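You operate a simulated robot arm through the tools that you are given. There is no shell and no other tool.

Carry out the task below with a simulated robot arm. There is one attempt and no reset: what you move stays moved.

## Task
Clamp the dark blank at the stops and draw its yellow line.
Fine: push it up to the stops first; marker back in its pot, clamp raised again. Set down upright: yellow marker. A coat counts when it lies all over at full strength: go over it till it gets no stronger.

It is judged by the outcome, as a careful person would: the job done as asked, and still so three seconds after it is handed in. It fails if anything else is knocked over, pushed out of place, dropped, spilled or broken.

## Robot
A 6-joint arm with a two-finger parallel gripper, fixed in place. Base frame: the origin is at the foot of the arm, x ahead of it, y to its left, z up; the work surface is at about z = 900. Readings come in mm, rad, newtons and seconds.
With the tool pointing down near the work surface it reaches from about 360 to 820 mm from the base axis. Its first joint turns from -2.897 to 2.897 rad. Payload 3.91 kg.
The TCP is the grasp point between the finger pads, 30 mm short of the fingertips. In the tool frame z runs along the fingers and y along their closing line. Largest opening 110 mm; finger width 20, thickness 10; the body of the gripper, 48 by 112 mm, starts 55 mm behind the TCP.
Orientation is that of the tool frame in the base frame, as a unit quaternion [x, y, z, w]. With the fingers straight down and closing along the base's y, the tool's x points along the base's -x, its y along +y and its z along -z.

## Interface
- The arm moves only by the tool nudge_tool. Its argument "steps" is one flat list of numbers, 7 for each row, row after row: the shift along the tool's x, y, z in mm, then the turn, a rotation vector about the tool's x, y, z in rad, then the opening, from 0 (shut) to 1 (fully open). In form: [x, y, z, rx, ry, rz, jaw, x, y, z, rx, ry, rz, jaw, ...]. A call has 1 to 20 rows; each row shifts and turns the commanded pose from where the row before left it, along the tool's axes as they then stand. A row lasts 0.2 s, in which the tool goes at most 50 mm and 0.15 rad; a call with a longer step from one row to the next is refused whole, and so is a gripper value outside its range. Where a pose cannot be reached the arm comes as near as it can. A force on the tool above 50 N (or 10 N above the force at the start of the call, whichever is more), or a blocked arm, ends the call early, and 0.2 s more pass. The fingers move at their own pace (about 45 mm/s each) and stop on an object; they squeeze with about 35 N. The grip force told is the motor's: it shows also when the fingers shut on nothing. Time passes only in rows, and 0.2 s behind the last, so rows that do not move let the fingers close. It gives the time, the measured TCP pose, the force on the tool (base axes), the opening and the grip force at its end, in the units of the frame above (readings bear some noise), with the torque about the TCP (base axes, N m) and any sound that the robot's microphone picked up.
- Cameras (640 x 400 px; columns grow to the right, rows downward): "scene" is fixed at [398.7, -648.8, 1589.1]; the picture's right is [0.98, 0.20, 0.00], its down [0.06, -0.30, -0.95] and it looks along [-0.19, 0.93, -0.30] (base axes); focal length 330 px, centre (320, 200). "wrist" rides on the gripper at [77, 7, -114] in the tool frame; the picture's right is [-0.09, 1.00, 0.00], its down [-0.80, -0.07, -0.59] and it looks along [-0.59, -0.05, 0.80] (tool axes); focal length 270 px, centre (320, 200). There is no depth. A picture from a camera that has moved, and an enlarged one, comes with that camera's place and axes in the base frame and with its lens.
- get_image(camera): a new picture of that camera. It takes no simulated time.
- raise_lower(by): slides the trunk up (or, below 0, down) by that many mm; the arm rides with it, the base frame stays. It gives what a move gives, with no picture.
- inspect(camera, box): a new picture of the part [left, top, right, bottom] of that camera's present view, enlarged. It takes no simulated time.
- hand_in(): hands the job in; it is judged then, once.

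Places have to be worked out from the pictures, the camera data and where the tool is seen. Open the gripper and draw the arm clear of the work before you hand the job in, unless the task says otherwise.

The tools are called after "Request:" by a JSON object that holds its "name" and its "arguments". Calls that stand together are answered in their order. nudge_tool: Moves the arm, as the interface text tells. Its arguments: {"type":"object","properties":{"steps":{"type":"array","items":{"type":"number"}}},"required":["steps"]} The other tools are called the same way: raise_lower (by) slides the trunk up or down; get_image (camera) takes a picture; inspect (camera, box) takes an enlarged picture of a part of a camera's view; hand_in () hands the job in.

At the start:

```text
time_s: 0.0
position: [0.2, 507.7, 1246.1]
tcp_rot: [0.0, 1.0, 0.0, -0.001]
force: [-0.8, 0.4, 0.0]
torque: [-0.03, 0.03, 0.0]
opening: 110.0
grip_force: 0.0
trunk travel left (down, up): [-550.0, 60.0]
```

scene: 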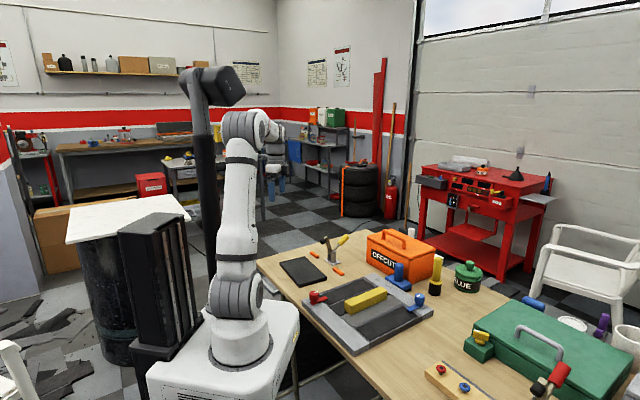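
wrist: 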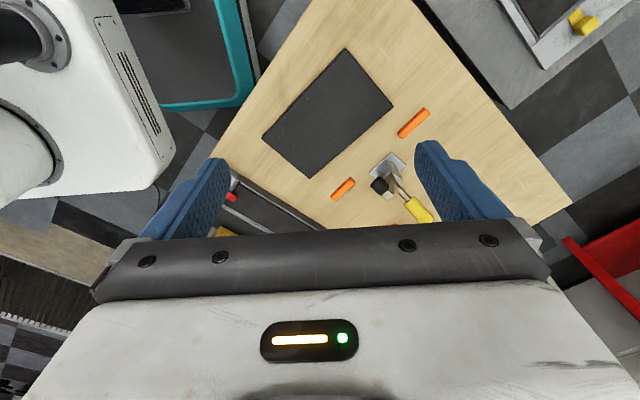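

The scene shows a work table with a jig/fixture, a dark blank, tools and a marker. I'll take enlarged pictures to work out what's what before moving.

Request:
{"name": "inspect", "arguments": {"camera": "scene", "box": [250, 220, 450, 345]}}

Request:
{"name": "inspect", "arguments": {"camera": "scene", "box": [400, 240, 640, 390]}}

Request:
{"name": "inspect", "arguments": {"camera": "wrist", "box": [200, 30, 480, 240]}}

```text
3.20 times, centred on (350, 282) of scene
camera zoom: at [398.7, -648.8, 1589.1], right [0.98, 0.2, 0.0], down [0.06, -0.3, -0.95], along [-0.19, 0.93, -0.3], focal length 1058 px, centre (224, -64)
```

zoom: 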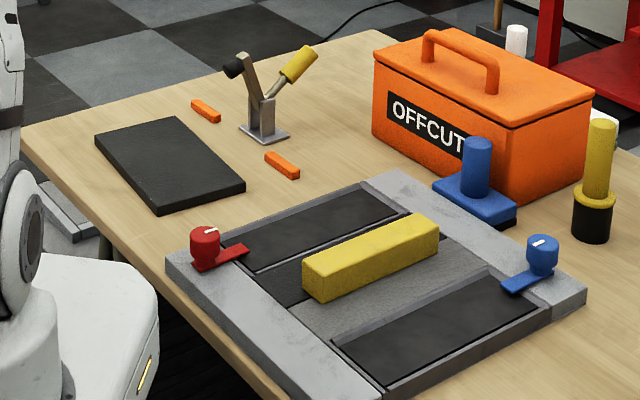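

```text
2.67 times, centred on (520, 315) of scene
camera zoom: at [398.7, -648.8, 1589.1], right [0.98, 0.2, 0.0], down [0.06, -0.3, -0.95], along [-0.19, 0.93, -0.3], focal length 881 px, centre (-213, -107)
```

zoom: 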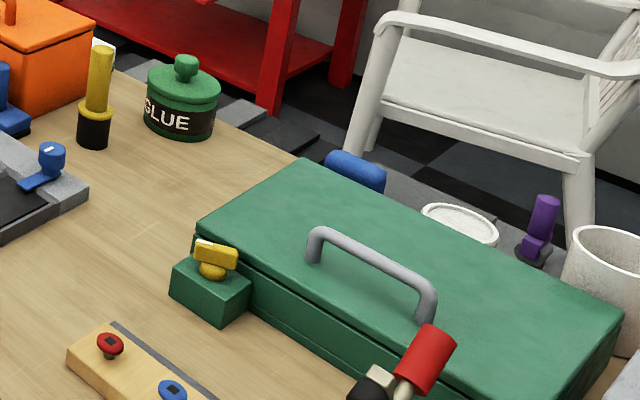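

```text
1.90 times, centred on (340, 135) of wrist
camera zoom: at [-79.0, 514.8, 1362.0], right [0.09, 1.0, 0.0], down [0.8, -0.07, 0.59], along [0.59, -0.05, -0.8], focal length 515 px, centre (282, 324)
```

zoom: 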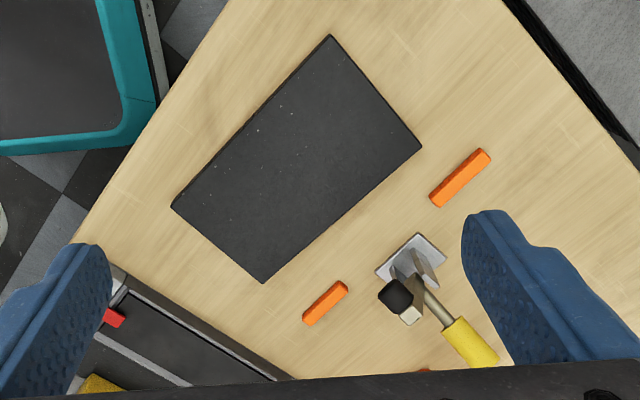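

The dark slab appears to be about 200 x 120 mm centred near (90, 510), with two orange stops near (230, 535) and (105, 662), and a toggle clamp between them. I'll enlarge the blank, the clamp and the marker to see details.

Request:
{"name": "inspect", "arguments": {"camera": "wrist", "box": [250, 40, 410, 190]}}

Request:
{"name": "inspect", "arguments": {"camera": "wrist", "box": [320, 100, 450, 230]}}

Request:
{"name": "inspect", "arguments": {"camera": "scene", "box": [270, 225, 370, 295]}}

Request:
{"name": "inspect", "arguments": {"camera": "scene", "box": [380, 235, 480, 305]}}

```text
2.67 times, centred on (330, 115) of wrist
camera zoom: at [-79.0, 514.8, 1362.0], right [0.09, 1.0, 0.0], down [0.8, -0.07, 0.59], along [0.59, -0.05, -0.8], focal length 721 px, centre (293, 427)
```

zoom: 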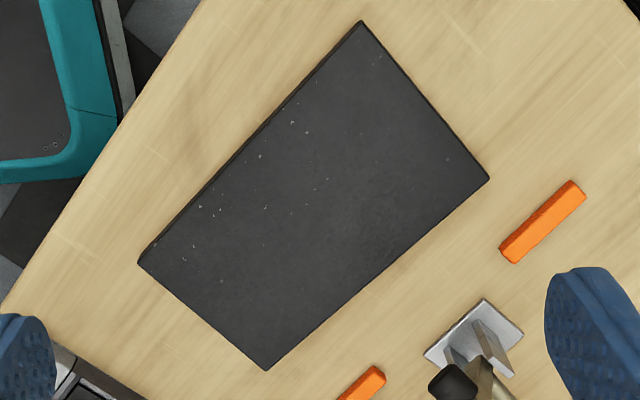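

```text
3.08 times, centred on (385, 165) of wrist
camera zoom: at [-79.0, 514.8, 1362.0], right [0.09, 1.0, 0.0], down [0.8, -0.07, 0.59], along [0.59, -0.05, -0.8], focal length 832 px, centre (120, 308)
```

zoom: 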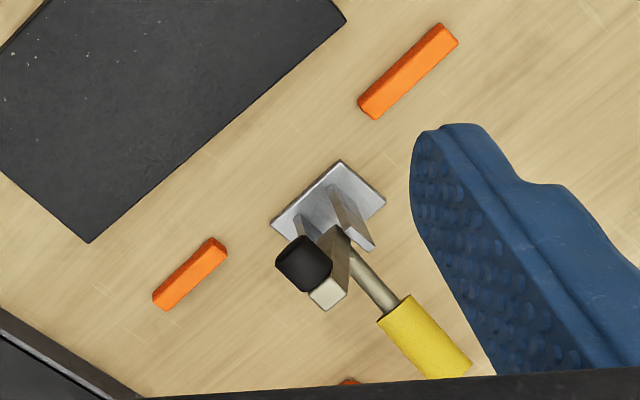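

```text
5.71 times, centred on (320, 260) of scene
camera zoom: at [398.7, -648.8, 1589.1], right [0.98, 0.2, 0.0], down [0.06, -0.3, -0.95], along [-0.19, 0.93, -0.3], focal length 1889 px, centre (320, -143)
```

zoom: 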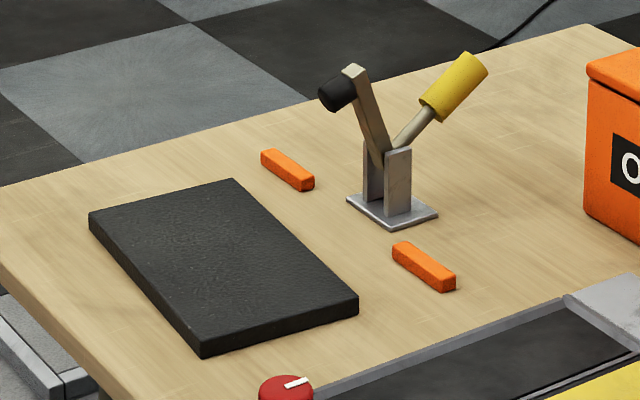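

```text
5.71 times, centred on (430, 270) of scene
camera zoom: at [398.7, -648.8, 1589.1], right [0.98, 0.2, 0.0], down [0.06, -0.3, -0.95], along [-0.19, 0.93, -0.3], focal length 1889 px, centre (-309, -200)
```

zoom: 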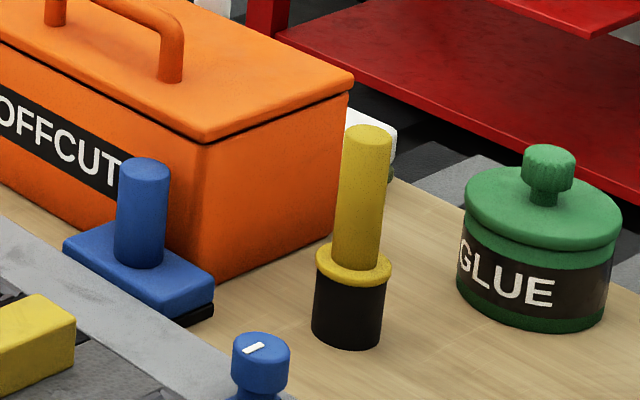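

No line shows on the blank from this distance; I'll look at the tray area and other objects more closely before moving.

Request:
{"name": "inspect", "arguments": {"camera": "scene", "box": [295, 270, 440, 360]}}

Request:
{"name": "inspect", "arguments": {"camera": "scene", "box": [410, 320, 530, 400]}}

Request:
{"name": "inspect", "arguments": {"camera": "scene", "box": [278, 250, 328, 285]}}

```text
4.41 times, centred on (368, 315) of scene
camera zoom: at [398.7, -648.8, 1589.1], right [0.98, 0.2, 0.0], down [0.06, -0.3, -0.95], along [-0.19, 0.93, -0.3], focal length 1459 px, centre (110, -308)
```

zoom: 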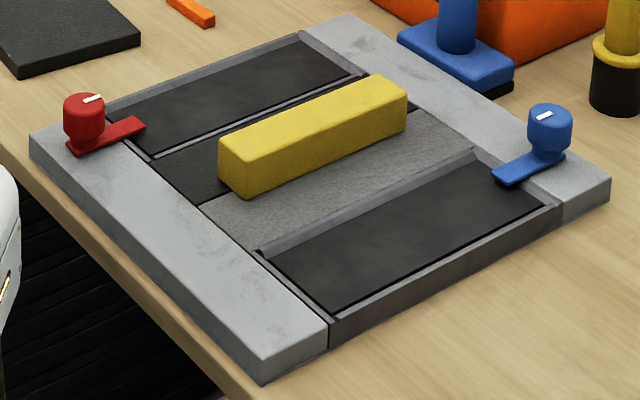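

```text
5.00 times, centred on (470, 360) of scene
camera zoom: at [398.7, -648.8, 1589.1], right [0.98, 0.2, 0.0], down [0.06, -0.3, -0.95], along [-0.19, 0.93, -0.3], focal length 1653 px, centre (-430, -600)
```

zoom: 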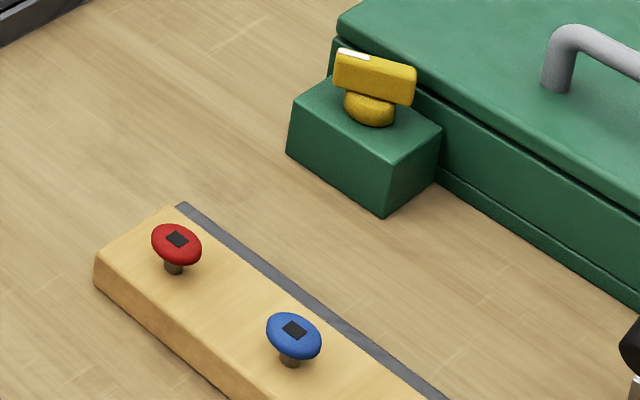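

```text
11.43 times, centred on (303, 268) of scene
camera zoom: at [398.7, -648.8, 1589.1], right [0.98, 0.2, 0.0], down [0.06, -0.3, -0.95], along [-0.19, 0.93, -0.3], focal length 3777 px, centre (514, -571)
```

zoom: 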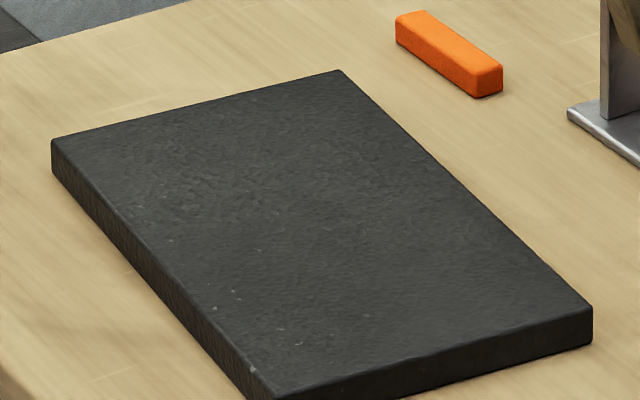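

The blank's top appears plain from afar, so I'll bring the wrist camera closer: move the TCP above the blank to about (94, 505, 1050), well above everything there.

Request:
{"name": "nudge_tool", "arguments": {"steps": [-19, 0, 39, 0, 0, 0, 1, -19, 0, 39, 0, 0, 0, 1, -19, 0, 39, 0, 0, 0, 1, -19, 0, 39, 0, 0, 0, 1, -18, 0, 39, 0, 0, 0, 1]}}

Request:
{"name": "get_image", "arguments": {"camera": "wrist"}}

Request:
{"name": "get_image", "arguments": {"camera": "scene"}}

```text
time_s: 1.2
position: [93.7, 506.9, 1048.2]
tcp_rot: [0.0, 1.0, 0.0, 0.0]
force: [-0.4, -0.3, 0.8]
torque: [0.01, 0.02, 0.0]
opening: 109.9
grip_force: 0.1
trunk travel left (down, up): [-550.0, 60.0]
```

```text
taken
camera wrist: at [16.0, 514.3, 1163.6], right [0.09, 1.0, 0.0], down [0.8, -0.07, 0.59], along [0.59, -0.05, -0.8], focal length 270 px, centre (320, 200)
```

wrist: 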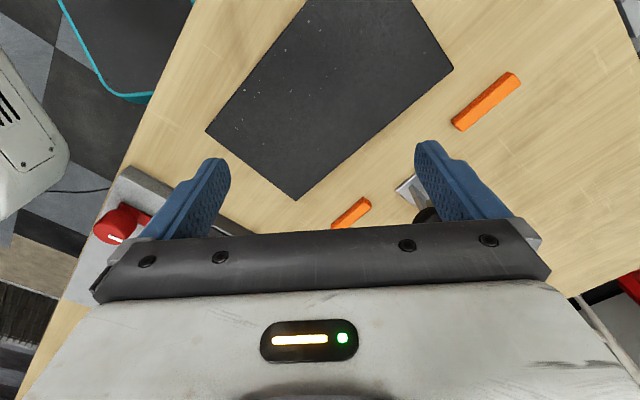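

```text
taken
```

scene: 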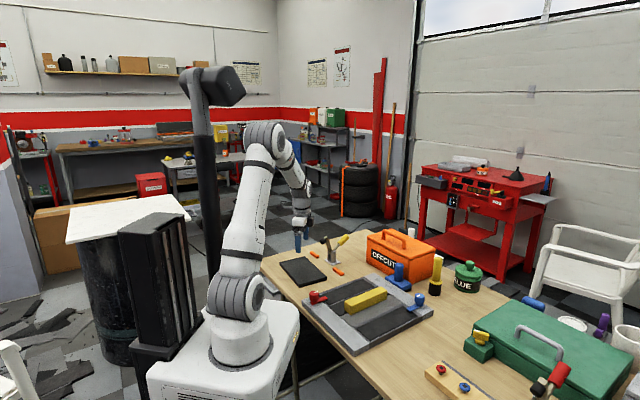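

The blank is in view below. I'll enlarge it to look for any line marks.

Request:
{"name": "inspect", "arguments": {"camera": "wrist", "box": [195, 0, 465, 205]}}

Request:
{"name": "inspect", "arguments": {"camera": "wrist", "box": [200, 60, 330, 205]}}

Request:
{"name": "inspect", "arguments": {"camera": "wrist", "box": [300, 0, 460, 110]}}

```text
1.95 times, centred on (330, 102) of wrist
camera zoom: at [16.0, 514.3, 1163.6], right [0.09, 1.0, 0.0], down [0.8, -0.07, 0.59], along [0.59, -0.05, -0.8], focal length 527 px, centre (300, 390)
```

zoom: 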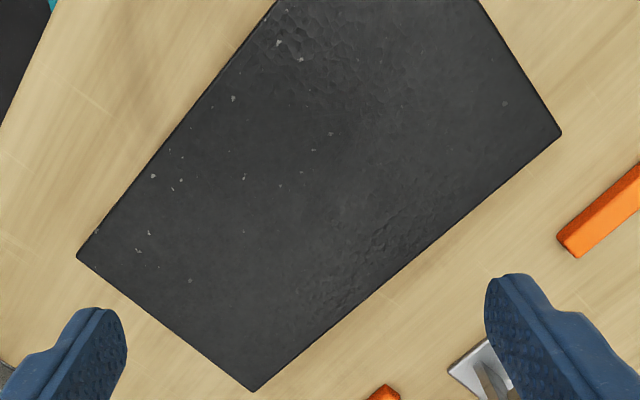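

```text
2.76 times, centred on (265, 132) of wrist
camera zoom: at [16.0, 514.3, 1163.6], right [0.09, 1.0, 0.0], down [0.8, -0.07, 0.59], along [0.59, -0.05, -0.8], focal length 746 px, centre (472, 386)
```

zoom: 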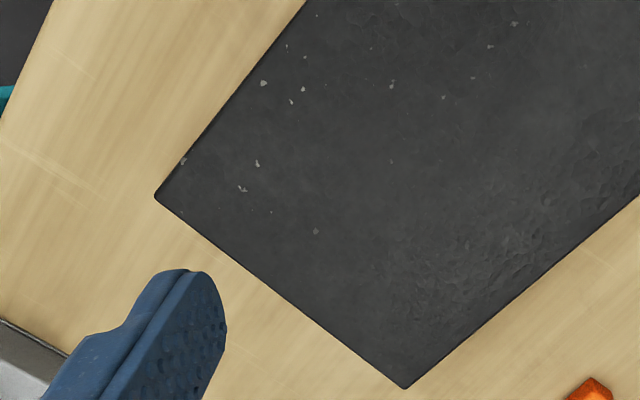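

```text
3.64 times, centred on (380, 55) of wrist
camera zoom: at [16.0, 514.3, 1163.6], right [0.09, 1.0, 0.0], down [0.8, -0.07, 0.59], along [0.59, -0.05, -0.8], focal length 983 px, centre (102, 727)
```

zoom: 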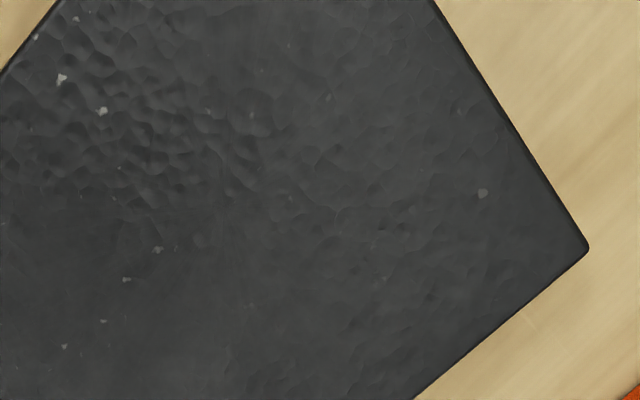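

No line marks are evident yet. I'll lower the camera further over the blank (fingers staying above its top) to look for a faint guide.

Request:
{"name": "nudge_tool", "arguments": {"steps": [0, 5, 40, 0, 0, 0, 1, 0, 5, 35, 0, 0, 0, 1]}}

Request:
{"name": "inspect", "arguments": {"camera": "wrist", "box": [160, 0, 480, 200]}}

```text
time_s: 1.8
position: [92.5, 516.1, 976.8]
tcp_rot: [0.001, 1.0, 0.0, 0.0]
force: [0.0, 1.1, -0.3]
torque: [-0.02, 0.01, -0.01]
opening: 110.1
grip_force: 0.1
trunk travel left (down, up): [-550.0, 60.0]
```

```text
2.00 times, centred on (320, 100) of wrist
camera zoom: at [14.4, 524.2, 1091.3], right [0.09, 1.0, 0.0], down [0.8, -0.07, 0.59], along [0.59, -0.05, -0.8], focal length 541 px, centre (320, 400)
```

zoom: 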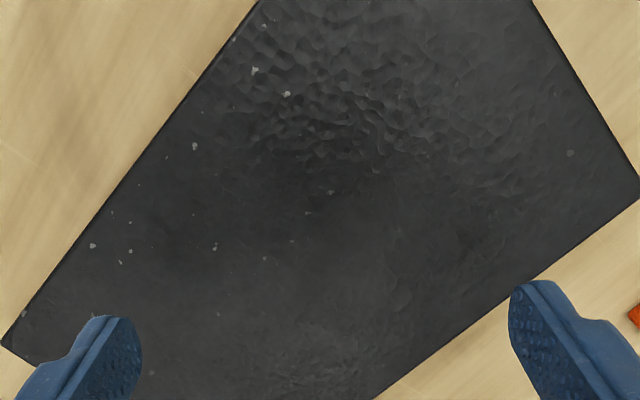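

Nothing visible even close up. I'll rise and go over the tray and the rest of the table to look for a reference, staying well above all objects.

Request:
{"name": "nudge_tool", "arguments": {"steps": [0, 0, -45, 0, 0, 0, 1, 0, 0, -45, 0, 0, 0, 1, 0, 0, -45, 0, 0, 0, 1, 0, 0, -45, 0, 0, 0, 1, -30, -27, -25, 0, 0, 0, 1, -30, -27, -25, 0, 0, 0, 1, -30, -27, 0, 0, 0, 0, 1, -30, -27, 0, 0, 0, 0, 1, -30, -27, 0, 0, 0, 0, 1, -30, -27, 0, 0, 0, 0, 1]}}

Request:
{"name": "get_image", "arguments": {"camera": "wrist"}}

Request:
{"name": "get_image", "arguments": {"camera": "scene"}}

```text
time_s: 4.0
position: [276.0, 354.9, 1208.2]
tcp_rot: [-0.002, 1.0, 0.0, -0.001]
force: [1.1, -0.6, 0.1]
torque: [0.02, 0.0, 0.0]
opening: 109.9
grip_force: 0.0
trunk travel left (down, up): [-550.0, 60.0]
```

```text
taken
camera wrist: at [197.0, 361.7, 1323.8], right [0.09, 1.0, 0.0], down [0.8, -0.07, 0.59], along [0.59, -0.05, -0.8], focal length 270 px, centre (320, 200)
```

wrist: 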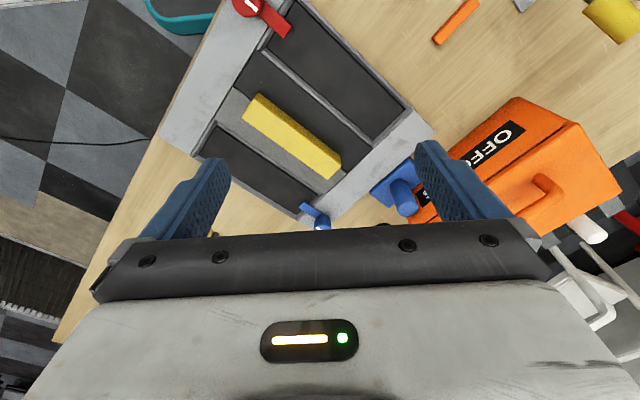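

```text
taken
```

scene: 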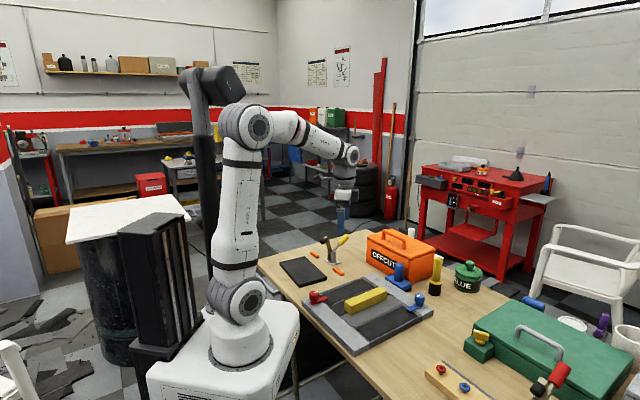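

The tray looks like a jig with red and blue turn-catches and a yellow bar. I'll enlarge it and its neighbours to see if any line reference is there.

Request:
{"name": "inspect", "arguments": {"camera": "wrist", "box": [150, 0, 450, 240]}}

Request:
{"name": "inspect", "arguments": {"camera": "wrist", "box": [360, 60, 640, 260]}}

Request:
{"name": "inspect", "arguments": {"camera": "scene", "box": [275, 250, 325, 290]}}

```text
1.67 times, centred on (300, 120) of wrist
camera zoom: at [197.0, 361.7, 1323.8], right [0.09, 1.0, 0.0], down [0.8, -0.07, 0.59], along [0.59, -0.05, -0.8], focal length 450 px, centre (353, 333)
```

zoom: 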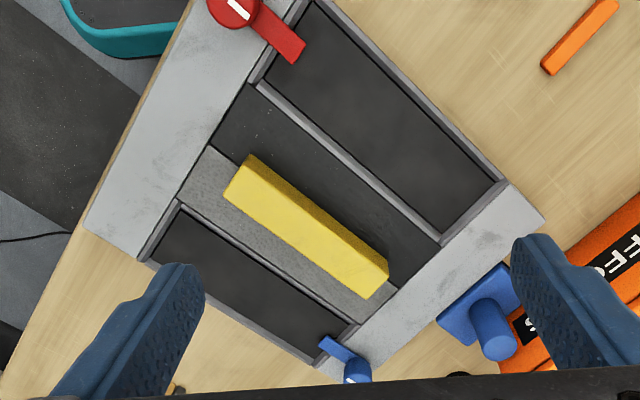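

```text
2.00 times, centred on (500, 160) of wrist
camera zoom: at [197.0, 361.7, 1323.8], right [0.09, 1.0, 0.0], down [0.8, -0.07, 0.59], along [0.59, -0.05, -0.8], focal length 541 px, centre (-40, 280)
```

zoom: 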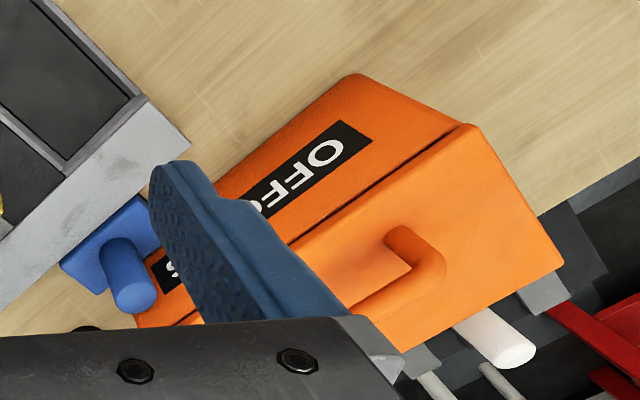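

```text
10.00 times, centred on (300, 270) of scene
camera zoom: at [398.7, -648.8, 1589.1], right [0.98, 0.2, 0.0], down [0.06, -0.3, -0.95], along [-0.19, 0.93, -0.3], focal length 3305 px, centre (520, -500)
```

zoom: 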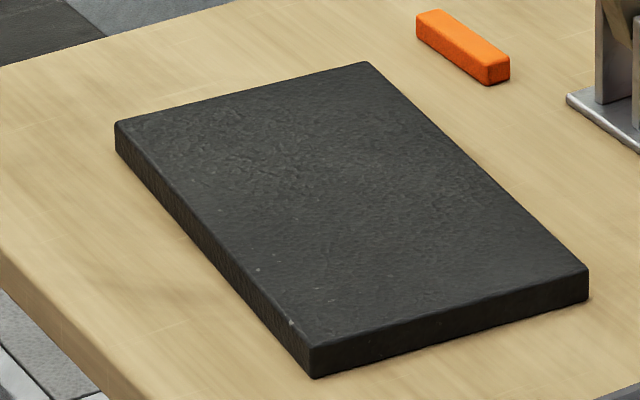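

No reference line on the tray either. I'll check the posters and other items in the scene for drawings, and look at the table's right part.

Request:
{"name": "inspect", "arguments": {"camera": "scene", "box": [220, 30, 370, 110]}}

Request:
{"name": "inspect", "arguments": {"camera": "scene", "box": [0, 30, 60, 100]}}

Request:
{"name": "inspect", "arguments": {"camera": "scene", "box": [500, 280, 640, 400]}}

```text
4.27 times, centred on (295, 70) of scene
camera zoom: at [398.7, -648.8, 1589.1], right [0.98, 0.2, 0.0], down [0.06, -0.3, -0.95], along [-0.19, 0.93, -0.3], focal length 1410 px, centre (427, 755)
```

zoom: 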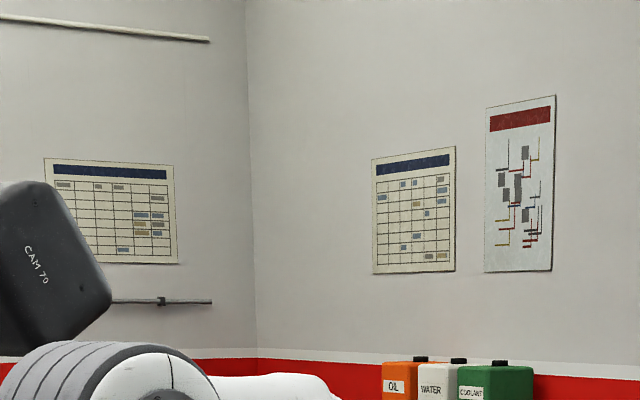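

```text
5.71 times, centred on (30, 65) of scene
camera zoom: at [398.7, -648.8, 1589.1], right [0.98, 0.2, 0.0], down [0.06, -0.3, -0.95], along [-0.19, 0.93, -0.3], focal length 1889 px, centre (1977, 971)
```

zoom: 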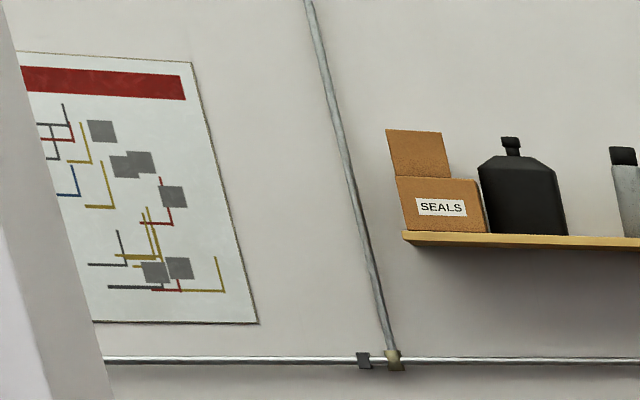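

```text
3.33 times, centred on (570, 340) of scene
camera zoom: at [398.7, -648.8, 1589.1], right [0.98, 0.2, 0.0], down [0.06, -0.3, -0.95], along [-0.19, 0.93, -0.3], focal length 1102 px, centre (-513, -267)
```

zoom: 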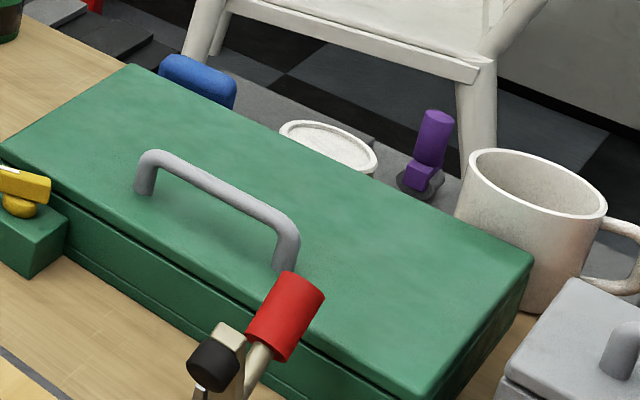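

There is a second toggle clamp with a red handle near the right front edge of the table. I'll swing over at height to see that part of the table.

Request:
{"name": "nudge_tool", "arguments": {"steps": [-25, -37, -5, 0, 0, 0, 1, -25, -37, -5, 0, 0, 0, 1, -25, -37, -5, 0, 0, 0, 1, -25, -37, -5, 0, 0, 0, 1, -25, -37, -5, 0, 0, 0, 1, -25, -37, -5, 0, 0, 0, 1, -25, -37, -5, 0, 0, 0, 1, -25, -37, -5, 0, 0, 0, 1]}}

Request:
{"name": "get_image", "arguments": {"camera": "wrist"}}

Request:
{"name": "get_image", "arguments": {"camera": "scene"}}

```text
time_s: 5.8
position: [473.2, 58.9, 1246.0]
tcp_rot: [-0.001, 1.0, -0.001, -0.001]
force: [0.1, 0.7, -1.0]
torque: [0.01, 0.0, 0.01]
opening: 110.0
grip_force: 0.0
trunk travel left (down, up): [-550.0, 60.0]
```

```text
taken
camera wrist: at [394.5, 66.2, 1361.1], right [0.09, 1.0, 0.0], down [0.8, -0.07, 0.59], along [0.59, -0.05, -0.8], focal length 270 px, centre (320, 200)
```

wrist: 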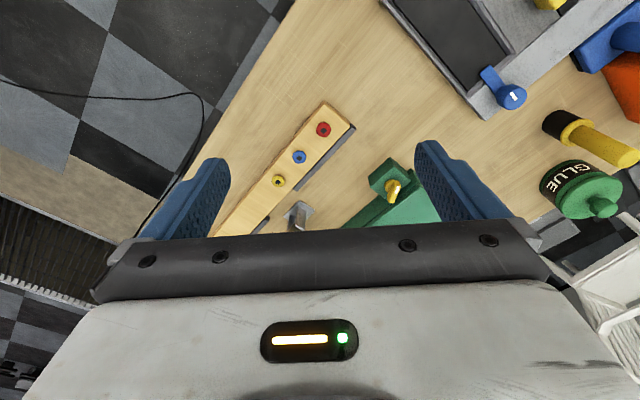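

```text
taken
```

scene: 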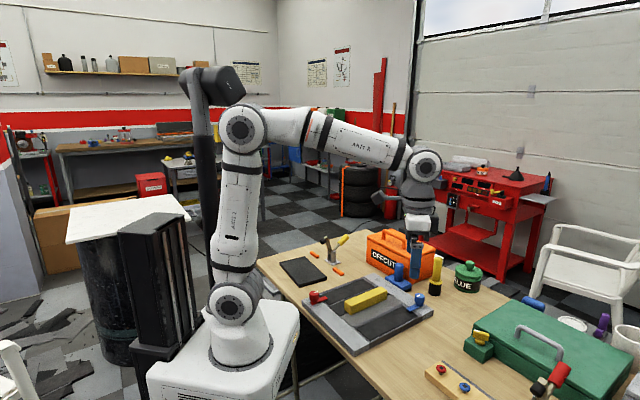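

A wooden bar with red, blue and yellow knobs and the base of the second clamp are here. I'll go further out to see the second clamp's surroundings.

Request:
{"name": "nudge_tool", "arguments": {"steps": [-40, -20, 0, 0, 0, 0, 1, -40, -20, 0, 0, 0, 0, 1, -40, -20, 0, 0, 0, 0, 1, -40, -20, 0, 0, 0, 0, 1]}}

Request:
{"name": "get_image", "arguments": {"camera": "wrist"}}

```text
time_s: 6.8
position: [635.9, -22.7, 1244.3]
tcp_rot: [0.0, 1.0, 0.0, -0.001]
force: [-1.0, -0.1, 1.0]
torque: [-0.01, 0.02, -0.03]
opening: 109.9
grip_force: 0.1
trunk travel left (down, up): [-550.0, 60.0]
```

```text
taken
camera wrist: at [556.7, -14.8, 1359.5], right [0.09, 1.0, 0.0], down [0.8, -0.07, 0.59], along [0.59, -0.05, -0.8], focal length 270 px, centre (320, 200)
```

wrist: 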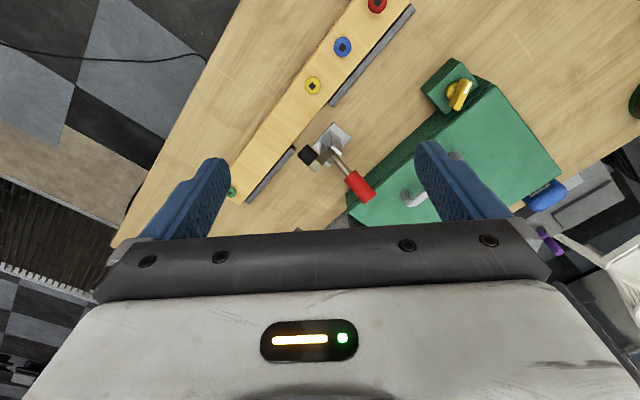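

I'll enlarge this view of the second station to see whether it carries any line information.

Request:
{"name": "inspect", "arguments": {"camera": "wrist", "box": [200, 0, 480, 210]}}

Request:
{"name": "inspect", "arguments": {"camera": "wrist", "box": [400, 40, 600, 240]}}

```text
1.90 times, centred on (340, 105) of wrist
camera zoom: at [556.7, -14.8, 1359.5], right [0.09, 1.0, 0.0], down [0.8, -0.07, 0.59], along [0.59, -0.05, -0.8], focal length 515 px, centre (282, 381)
```

zoom: 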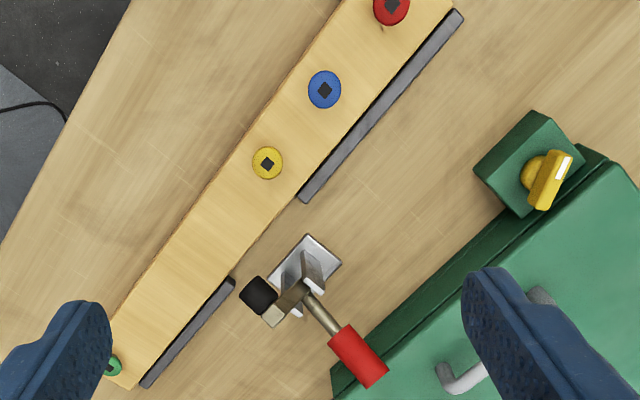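

```text
2.00 times, centred on (500, 140) of wrist
camera zoom: at [556.7, -14.8, 1359.5], right [0.09, 1.0, 0.0], down [0.8, -0.07, 0.59], along [0.59, -0.05, -0.8], focal length 541 px, centre (-40, 320)
```

zoom: 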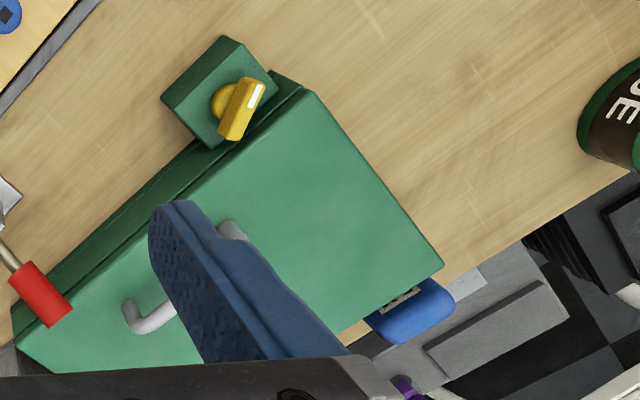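

The second station is something else (light bar with knobs). The enlarged pictures are true zooms, so I'll scan the dark blank at high zoom from the scene camera.

Request:
{"name": "inspect", "arguments": {"camera": "scene", "box": [278, 256, 306, 274]}}

Request:
{"name": "inspect", "arguments": {"camera": "scene", "box": [300, 256, 328, 274]}}

Request:
{"name": "inspect", "arguments": {"camera": "scene", "box": [288, 270, 330, 290]}}

Request:
{"name": "inspect", "arguments": {"camera": "scene", "box": [420, 248, 450, 302]}}

Request:
{"name": "inspect", "arguments": {"camera": "scene", "box": [310, 225, 360, 275]}}

```text
16.00 times, centred on (292, 265) of scene
camera zoom: at [398.7, -648.8, 1589.1], right [0.98, 0.2, 0.0], down [0.06, -0.3, -0.95], along [-0.19, 0.93, -0.3], focal length 5288 px, centre (768, -840)
```

zoom: 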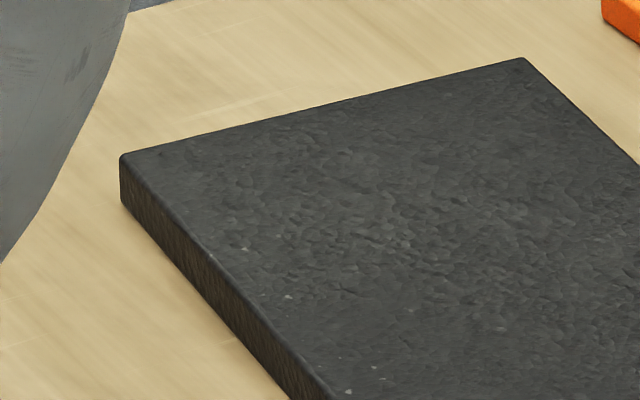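

```text
16.00 times, centred on (314, 265) of scene
camera zoom: at [398.7, -648.8, 1589.1], right [0.98, 0.2, 0.0], down [0.06, -0.3, -0.95], along [-0.19, 0.93, -0.3], focal length 5288 px, centre (416, -840)
```

zoom: 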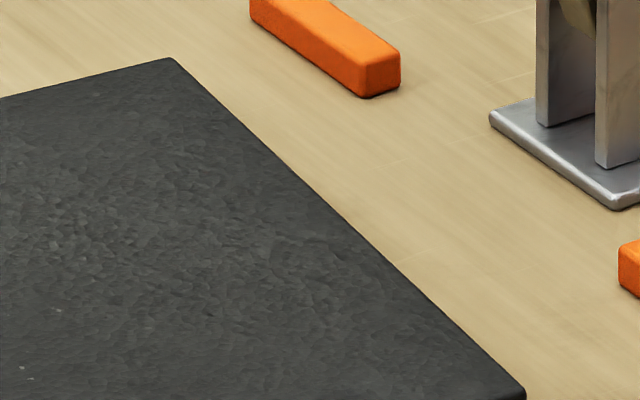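

```text
15.24 times, centred on (309, 280) of scene
camera zoom: at [398.7, -648.8, 1589.1], right [0.98, 0.2, 0.0], down [0.06, -0.3, -0.95], along [-0.19, 0.93, -0.3], focal length 5036 px, centre (488, -1019)
```

zoom: 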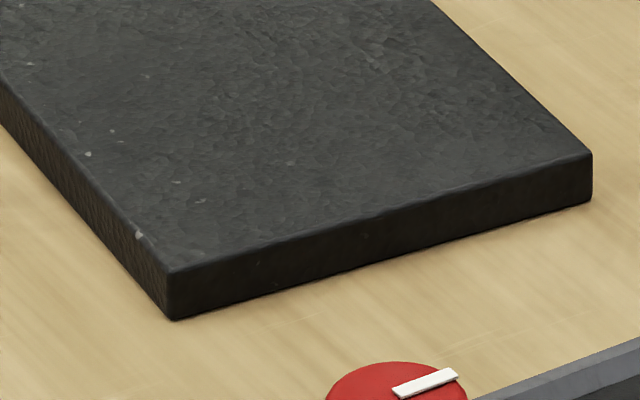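

```text
7.41 times, centred on (435, 275) of scene
camera zoom: at [398.7, -648.8, 1589.1], right [0.98, 0.2, 0.0], down [0.06, -0.3, -0.95], along [-0.19, 0.93, -0.3], focal length 2448 px, centre (-532, -356)
```

zoom: 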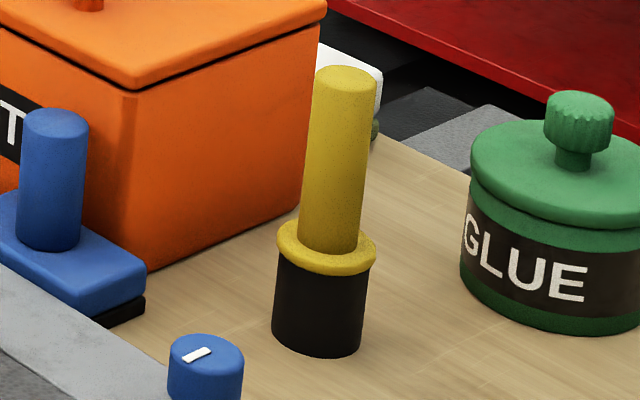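

```text
8.00 times, centred on (335, 250) of scene
camera zoom: at [398.7, -648.8, 1589.1], right [0.98, 0.2, 0.0], down [0.06, -0.3, -0.95], along [-0.19, 0.93, -0.3], focal length 2644 px, centre (200, -200)
```

zoom: 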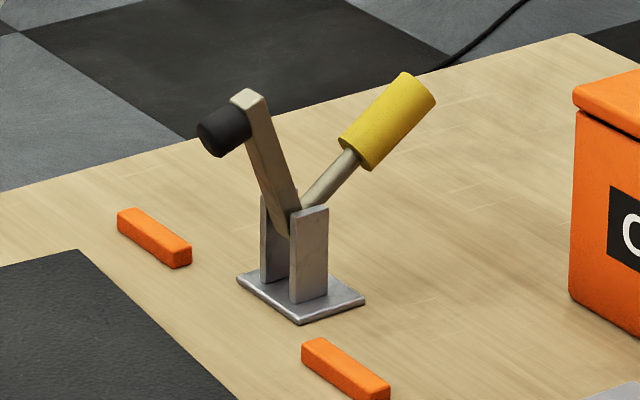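

No marks on the blank at all, so I'll work through the job and look again once it is clamped. Next I return to above the blank and turn the gripper about 45° so its closing line runs along the blank's long edge and the stops, then look down to measure.

Request:
{"name": "nudge_tool", "arguments": {"steps": [33.3, 30.8, 0, 0, 0, 0, 1, 33.3, 30.8, 0, 0, 0, 0, 1, 33.3, 30.8, 0, 0, 0, 0, 1, 33.3, 30.8, 0, 0, 0, 0, 1, 33.3, 30.8, 0, 0, 0, 0, 1, 33.3, 30.8, 0, 0, 0, 0, 1, 33.3, 30.8, 0, 0, 0, 0, 1, 33.3, 30.8, 0, 0, 0, 0, 1, 33.3, 30.8, 0, 0, 0, 0, 1, 33.3, 30.8, 0, 0, 0, 0, 1, 33.3, 30.8, 0, 0, 0, 0, 1, 33.3, 30.8, 0, 0, 0, 0, 1, 33.3, 30.8, 0, 0, 0, 0, 1, 33.3, 30.8, 0, 0, 0, 0, 1, 33.3, 30.8, 0, 0, 0, 0, 1, 33.3, 30.8, 0, 0, 0, 0, 1, 33.3, 30.8, 0, 0, 0, 0, 1]}}

Request:
{"name": "nudge_tool", "arguments": {"steps": [0, 0, 15, 0, 0, -0.131, 1, 0, 0, 15, 0, 0, -0.131, 1, 0, 0, 15, 0, 0, -0.131, 1, 0, 0, 15, 0, 0, -0.131, 1, 0, 0, 15, 0, 0, -0.131, 1, 0, 0, 15, 0, 0, -0.131, 1, 0, 0, 0, 0, 0, 0, 1]}}

Request:
{"name": "get_image", "arguments": {"camera": "wrist"}}

```text
time_s: 10.4
position: [66.5, 506.0, 1244.1]
tcp_rot: [-0.001, 1.0, -0.002, 0.0]
force: [0.0, -0.2, -0.1]
torque: [-0.05, -0.01, -0.01]
opening: 110.1
grip_force: 0.1
trunk travel left (down, up): [-550.0, 60.0]
```

```text
time_s: 12.0
position: [66.8, 503.8, 1156.7]
tcp_rot: [-0.384, 0.923, 0.0, 0.0]
force: [0.0, 0.1, 0.1]
torque: [-0.02, 0.0, 0.0]
opening: 109.9
grip_force: 0.0
trunk travel left (down, up): [-550.0, 60.0]
```

```text
taken
camera wrist: at [6.1, 454.2, 1271.3], right [-0.64, 0.76, 0.0], down [0.61, 0.52, 0.59], along [0.45, 0.38, -0.8], focal length 270 px, centre (320, 200)
```

wrist: 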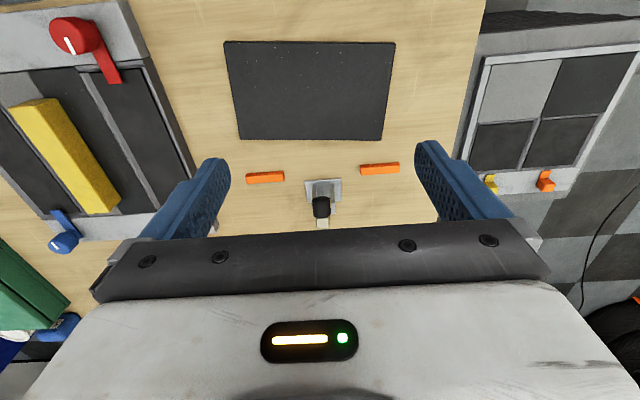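

A good view: the blank and the two orange stops with the clamp between. I'll zoom to measure edges accurately.

Request:
{"name": "inspect", "arguments": {"camera": "wrist", "box": [205, 20, 425, 160]}}

Request:
{"name": "inspect", "arguments": {"camera": "wrist", "box": [220, 120, 430, 230]}}

Request:
{"name": "inspect", "arguments": {"camera": "wrist", "box": [440, 30, 640, 200]}}

```text
2.86 times, centred on (315, 90) of wrist
camera zoom: at [6.1, 454.2, 1271.3], right [-0.64, 0.76, 0.0], down [0.61, 0.52, 0.59], along [0.45, 0.38, -0.8], focal length 772 px, centre (334, 514)
```

zoom: 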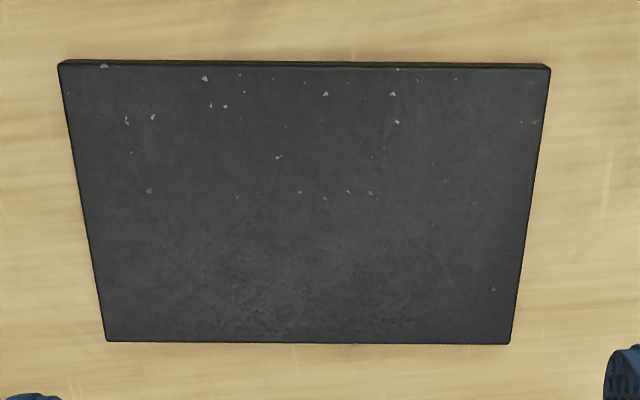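

```text
3.05 times, centred on (325, 175) of wrist
camera zoom: at [6.1, 454.2, 1271.3], right [-0.64, 0.76, 0.0], down [0.61, 0.52, 0.59], along [0.45, 0.38, -0.8], focal length 824 px, centre (305, 276)
```

zoom: 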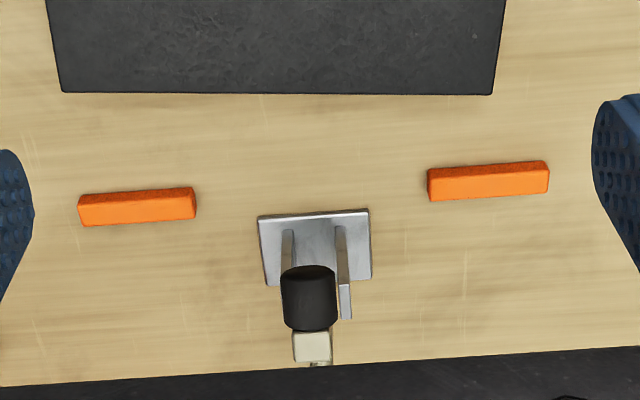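

```text
2.35 times, centred on (540, 115) of wrist
camera zoom: at [6.1, 454.2, 1271.3], right [-0.64, 0.76, 0.0], down [0.61, 0.52, 0.59], along [0.45, 0.38, -0.8], focal length 636 px, centre (-198, 400)
```

zoom: 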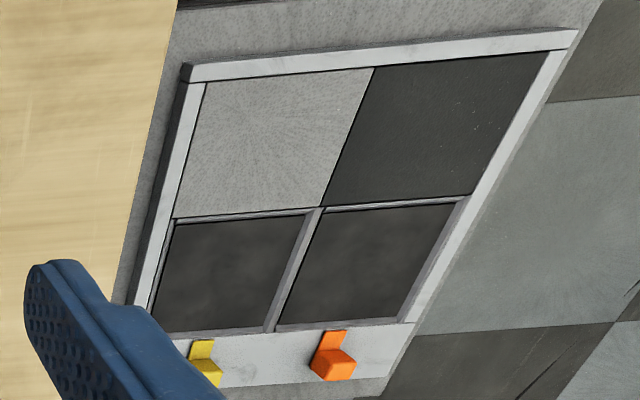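

Measured: stop faces lie along the tool's y direction at this yaw, about 132 mm ahead of the TCP; the blank's front edge is 45–64 mm short of them and turned about 5.5°. I'll go behind the blank with open fingers, then push its back long edge with both fingers towards the stops.

Request:
{"name": "nudge_tool", "arguments": {"steps": [40, -5, 0, 0, 0, 0, 1, 40, -5, 0, 0, 0, 0, 1, 0, 0, 44, 0, 0, 0, 1, 0, 0, 44, 0, 0, 0, 1, 0, 0, 44, 0, 0, 0, 1, 0, 0, 44, 0, 0, 0, 1, 0, 0, 25, 0, 0, 0, 1, 0, 0, 15, 0, 0, 0, 1]}}

Request:
{"name": "get_image", "arguments": {"camera": "wrist"}}

Request:
{"name": "inspect", "arguments": {"camera": "scene", "box": [250, 200, 370, 300]}}

```text
time_s: 13.8
position: [17.7, 438.3, 940.5]
tcp_rot: [-0.383, 0.924, 0.0, -0.001]
force: [-0.1, 0.8, -0.3]
torque: [0.01, 0.0, -0.02]
opening: 109.8
grip_force: 0.1
trunk travel left (down, up): [-550.0, 60.0]
```

```text
taken
camera wrist: at [-42.9, 389.1, 1055.4], right [-0.64, 0.77, 0.0], down [0.62, 0.52, 0.59], along [0.46, 0.38, -0.8], focal length 270 px, centre (320, 200)
```

wrist: 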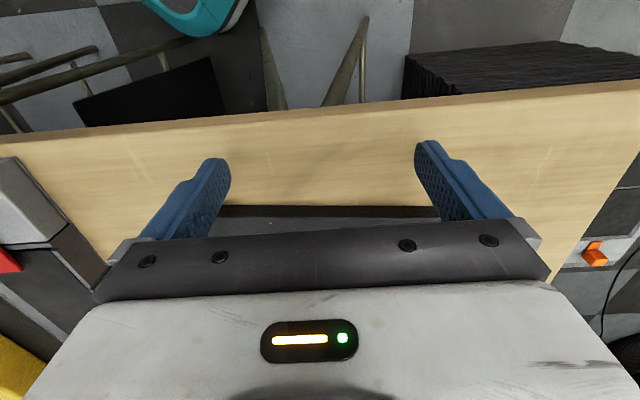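

```text
4.00 times, centred on (310, 250) of scene
camera zoom: at [398.7, -648.8, 1589.1], right [0.98, 0.2, 0.0], down [0.06, -0.3, -0.95], along [-0.19, 0.93, -0.3], focal length 1322 px, centre (360, 0)
```

zoom: 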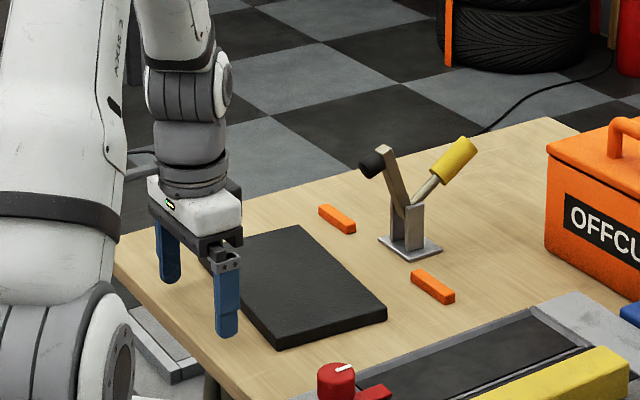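

The fingers are behind the blank with a clear gap. I'll lower 5 mm more and push gently about 70 mm toward the stops, staying short of contact with them.

Request:
{"name": "nudge_tool", "arguments": {"steps": [0, 0, 5, 0, 0, 0, 1, -10, 0, 0, 0, 0, 0, 1, -8, 0, 0, 0, 0, 0, 1, -7, 0, 0, 0, 0, 0, 1, -7, 0, 0, 0, 0, 0, 1, -7, 0, 0, 0, 0, 0, 1, -7, 0, 0, 0, 0, 0, 1, -7, 0, 0, 0, 0, 0, 1, -7, 0, 0, 0, 0, 0, 1, -5, 0, 0, 0, 0, 0, 1, -4, 0, 0, 0, 0, 0, 1]}}

Request:
{"name": "inspect", "arguments": {"camera": "scene", "box": [250, 200, 370, 300]}}

Request:
{"name": "get_image", "arguments": {"camera": "wrist"}}

```text
time_s: 16.2
position: [66.7, 487.7, 937.1]
tcp_rot: [-0.383, 0.924, 0.0, 0.0]
force: [-1.5, -1.9, 1.4]
torque: [-0.03, 0.08, 0.04]
opening: 110.1
grip_force: 0.1
trunk travel left (down, up): [-550.0, 60.0]
```

```text
4.00 times, centred on (310, 250) of scene
camera zoom: at [398.7, -648.8, 1589.1], right [0.98, 0.2, 0.0], down [0.06, -0.3, -0.95], along [-0.19, 0.93, -0.3], focal length 1322 px, centre (360, 0)
```

zoom: 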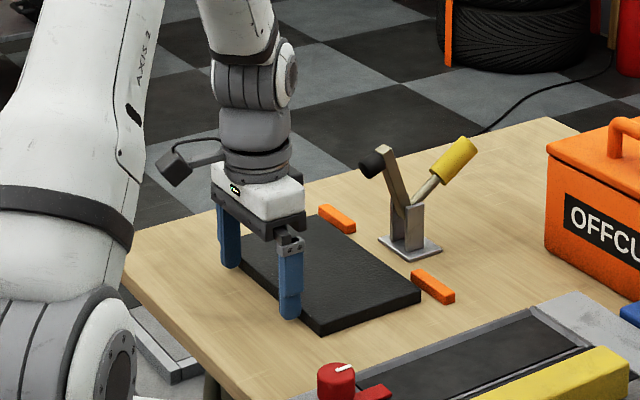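

```text
taken
camera wrist: at [5.8, 439.1, 1051.2], right [-0.64, 0.77, 0.0], down [0.62, 0.52, 0.59], along [0.46, 0.38, -0.8], focal length 270 px, centre (320, 200)
```

wrist: 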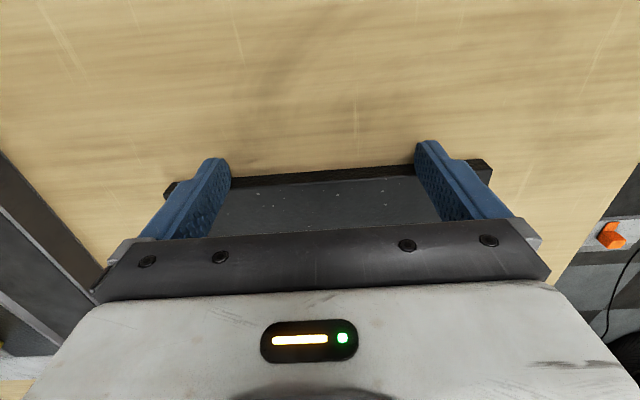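

The blank squared up against the fingers and is about 12–15 mm from the stops. I'll push on with small steps, watching the force for contact.

Request:
{"name": "nudge_tool", "arguments": {"steps": [-3, 0, 0, 0, 0, 0, 1, -3, 0, 0, 0, 0, 0, 1, -2, 0, 0, 0, 0, 0, 1, -2, 0, 0, 0, 0, 0, 1]}}

Request:
{"name": "inspect", "arguments": {"camera": "scene", "box": [290, 240, 350, 290]}}

```text
time_s: 17.2
position: [73.9, 495.0, 936.3]
tcp_rot: [-0.383, 0.924, 0.0, 0.0]
force: [-0.7, -1.0, 0.6]
torque: [-0.04, -0.01, -0.08]
opening: 110.2
grip_force: 0.0
trunk travel left (down, up): [-550.0, 60.0]
```

```text
8.00 times, centred on (320, 265) of scene
camera zoom: at [398.7, -648.8, 1589.1], right [0.98, 0.2, 0.0], down [0.06, -0.3, -0.95], along [-0.19, 0.93, -0.3], focal length 2644 px, centre (320, -320)
```

zoom: 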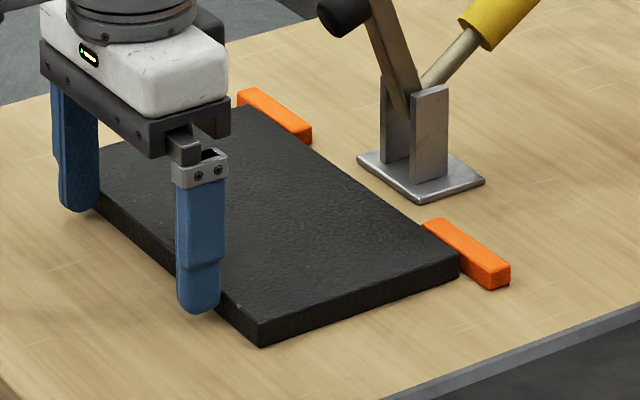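

The blank is nearly at both stops. Continuing in 1 mm steps until the force shows contact.

Request:
{"name": "nudge_tool", "arguments": {"steps": [-1, 0, 0, 0, 0, 0, 1, -1, 0, 0, 0, 0, 0, 1, -1, 0, 0, 0, 0, 0, 1]}}

Request:
{"name": "nudge_tool", "arguments": {"steps": [-1, 0, 0, 0, 0, 0, 1, -1, 0, 0, 0, 0, 0, 1]}}

Request:
{"name": "inspect", "arguments": {"camera": "scene", "box": [305, 245, 345, 280]}}

```text
time_s: 18.0
position: [75.2, 497.1, 936.1]
tcp_rot: [-0.383, 0.924, 0.0, 0.0]
force: [-1.5, -1.2, 0.2]
torque: [-0.03, 0.05, 0.03]
opening: 109.8
grip_force: 0.0
trunk travel left (down, up): [-550.0, 60.0]
```

```text
time_s: 18.6
position: [76.4, 497.4, 935.1]
tcp_rot: [-0.384, 0.923, 0.0, 0.0]
force: [-5.3, -4.0, 1.9]
torque: [-0.12, 0.07, -0.27]
opening: 110.0
grip_force: 0.1
trunk travel left (down, up): [-550.0, 60.0]
```

```text
11.43 times, centred on (325, 262) of scene
camera zoom: at [398.7, -648.8, 1589.1], right [0.98, 0.2, 0.0], down [0.06, -0.3, -0.95], along [-0.19, 0.93, -0.3], focal length 3777 px, centre (263, -514)
```

zoom: 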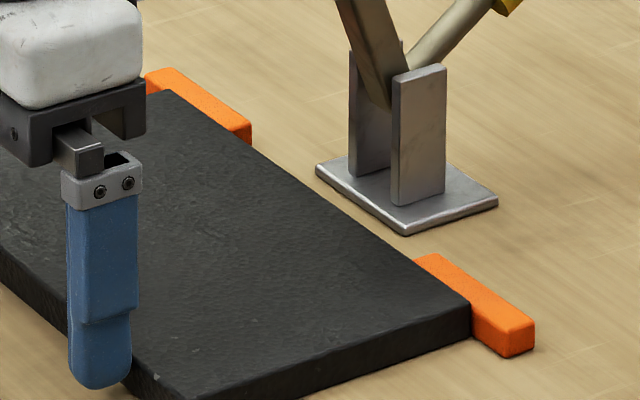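

Contact is beginning (about 7 N). I'll press a little more to seat the blank against both stops.

Request:
{"name": "nudge_tool", "arguments": {"steps": [-1, 0, 0, 0, 0, 0, 1, -1, 0, 0, 0, 0, 0, 1]}}

Request:
{"name": "inspect", "arguments": {"camera": "scene", "box": [305, 245, 345, 280]}}

```text
time_s: 19.2
position: [77.3, 497.5, 936.4]
tcp_rot: [-0.383, 0.924, 0.0, -0.001]
force: [-14.8, -17.4, 3.1]
torque: [-0.31, 0.53, -0.7]
opening: 110.0
grip_force: 0.1
trunk travel left (down, up): [-550.0, 60.0]
```

```text
11.43 times, centred on (325, 262) of scene
camera zoom: at [398.7, -648.8, 1589.1], right [0.98, 0.2, 0.0], down [0.06, -0.3, -0.95], along [-0.19, 0.93, -0.3], focal length 3777 px, centre (263, -514)
```

zoom: 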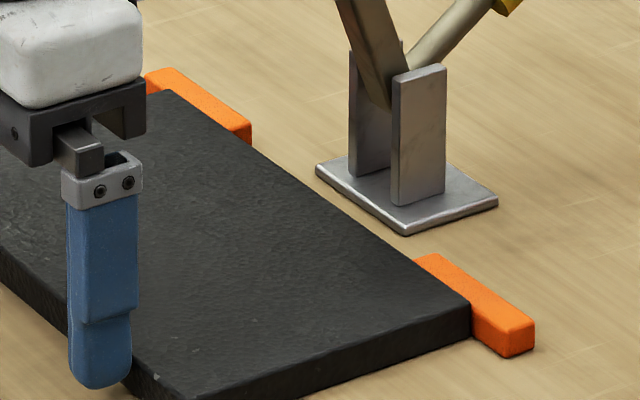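

Both stops are loaded (23 N, force centred between them), so the blank is seated. I'll back the fingers off straight, lift, and look from above.

Request:
{"name": "nudge_tool", "arguments": {"steps": [2, 0, 0, 0, 0, 0, 1, 4, 0, 0, 0, 0, 0, 1, 14, 0, 0, 0, 0, 0, 1, 0, 0, -40, 0, 0, 0, 1, 0, 0, -45, 0, 0, 0, 1, 0, 0, -45, 0, 0, 0, 1, 0, 0, -45, 0, 0, 0, 1, 0, 0, -45, 0, 0, 0, 1]}}

Request:
{"name": "get_image", "arguments": {"camera": "wrist"}}

Request:
{"name": "inspect", "arguments": {"camera": "scene", "box": [280, 230, 360, 290]}}

```text
time_s: 21.0
position: [64.4, 487.8, 1155.2]
tcp_rot: [-0.383, 0.924, 0.0, 0.0]
force: [0.8, 0.2, 0.1]
torque: [-0.02, 0.02, 0.02]
opening: 110.2
grip_force: 0.1
trunk travel left (down, up): [-550.0, 60.0]
```

```text
taken
camera wrist: at [4.3, 438.4, 1270.2], right [-0.64, 0.77, 0.0], down [0.62, 0.52, 0.59], along [0.46, 0.38, -0.8], focal length 270 px, centre (320, 200)
```

wrist: 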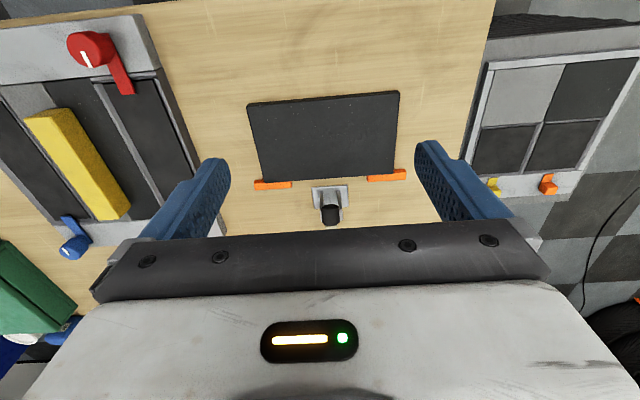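

```text
6.67 times, centred on (320, 260) of scene
camera zoom: at [398.7, -648.8, 1589.1], right [0.98, 0.2, 0.0], down [0.06, -0.3, -0.95], along [-0.19, 0.93, -0.3], focal length 2204 px, centre (320, -200)
```

zoom: 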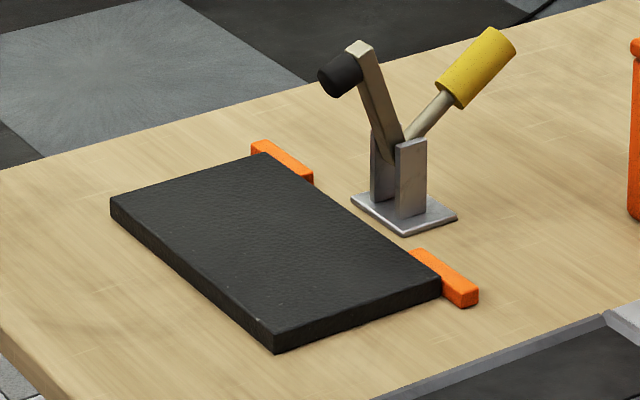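

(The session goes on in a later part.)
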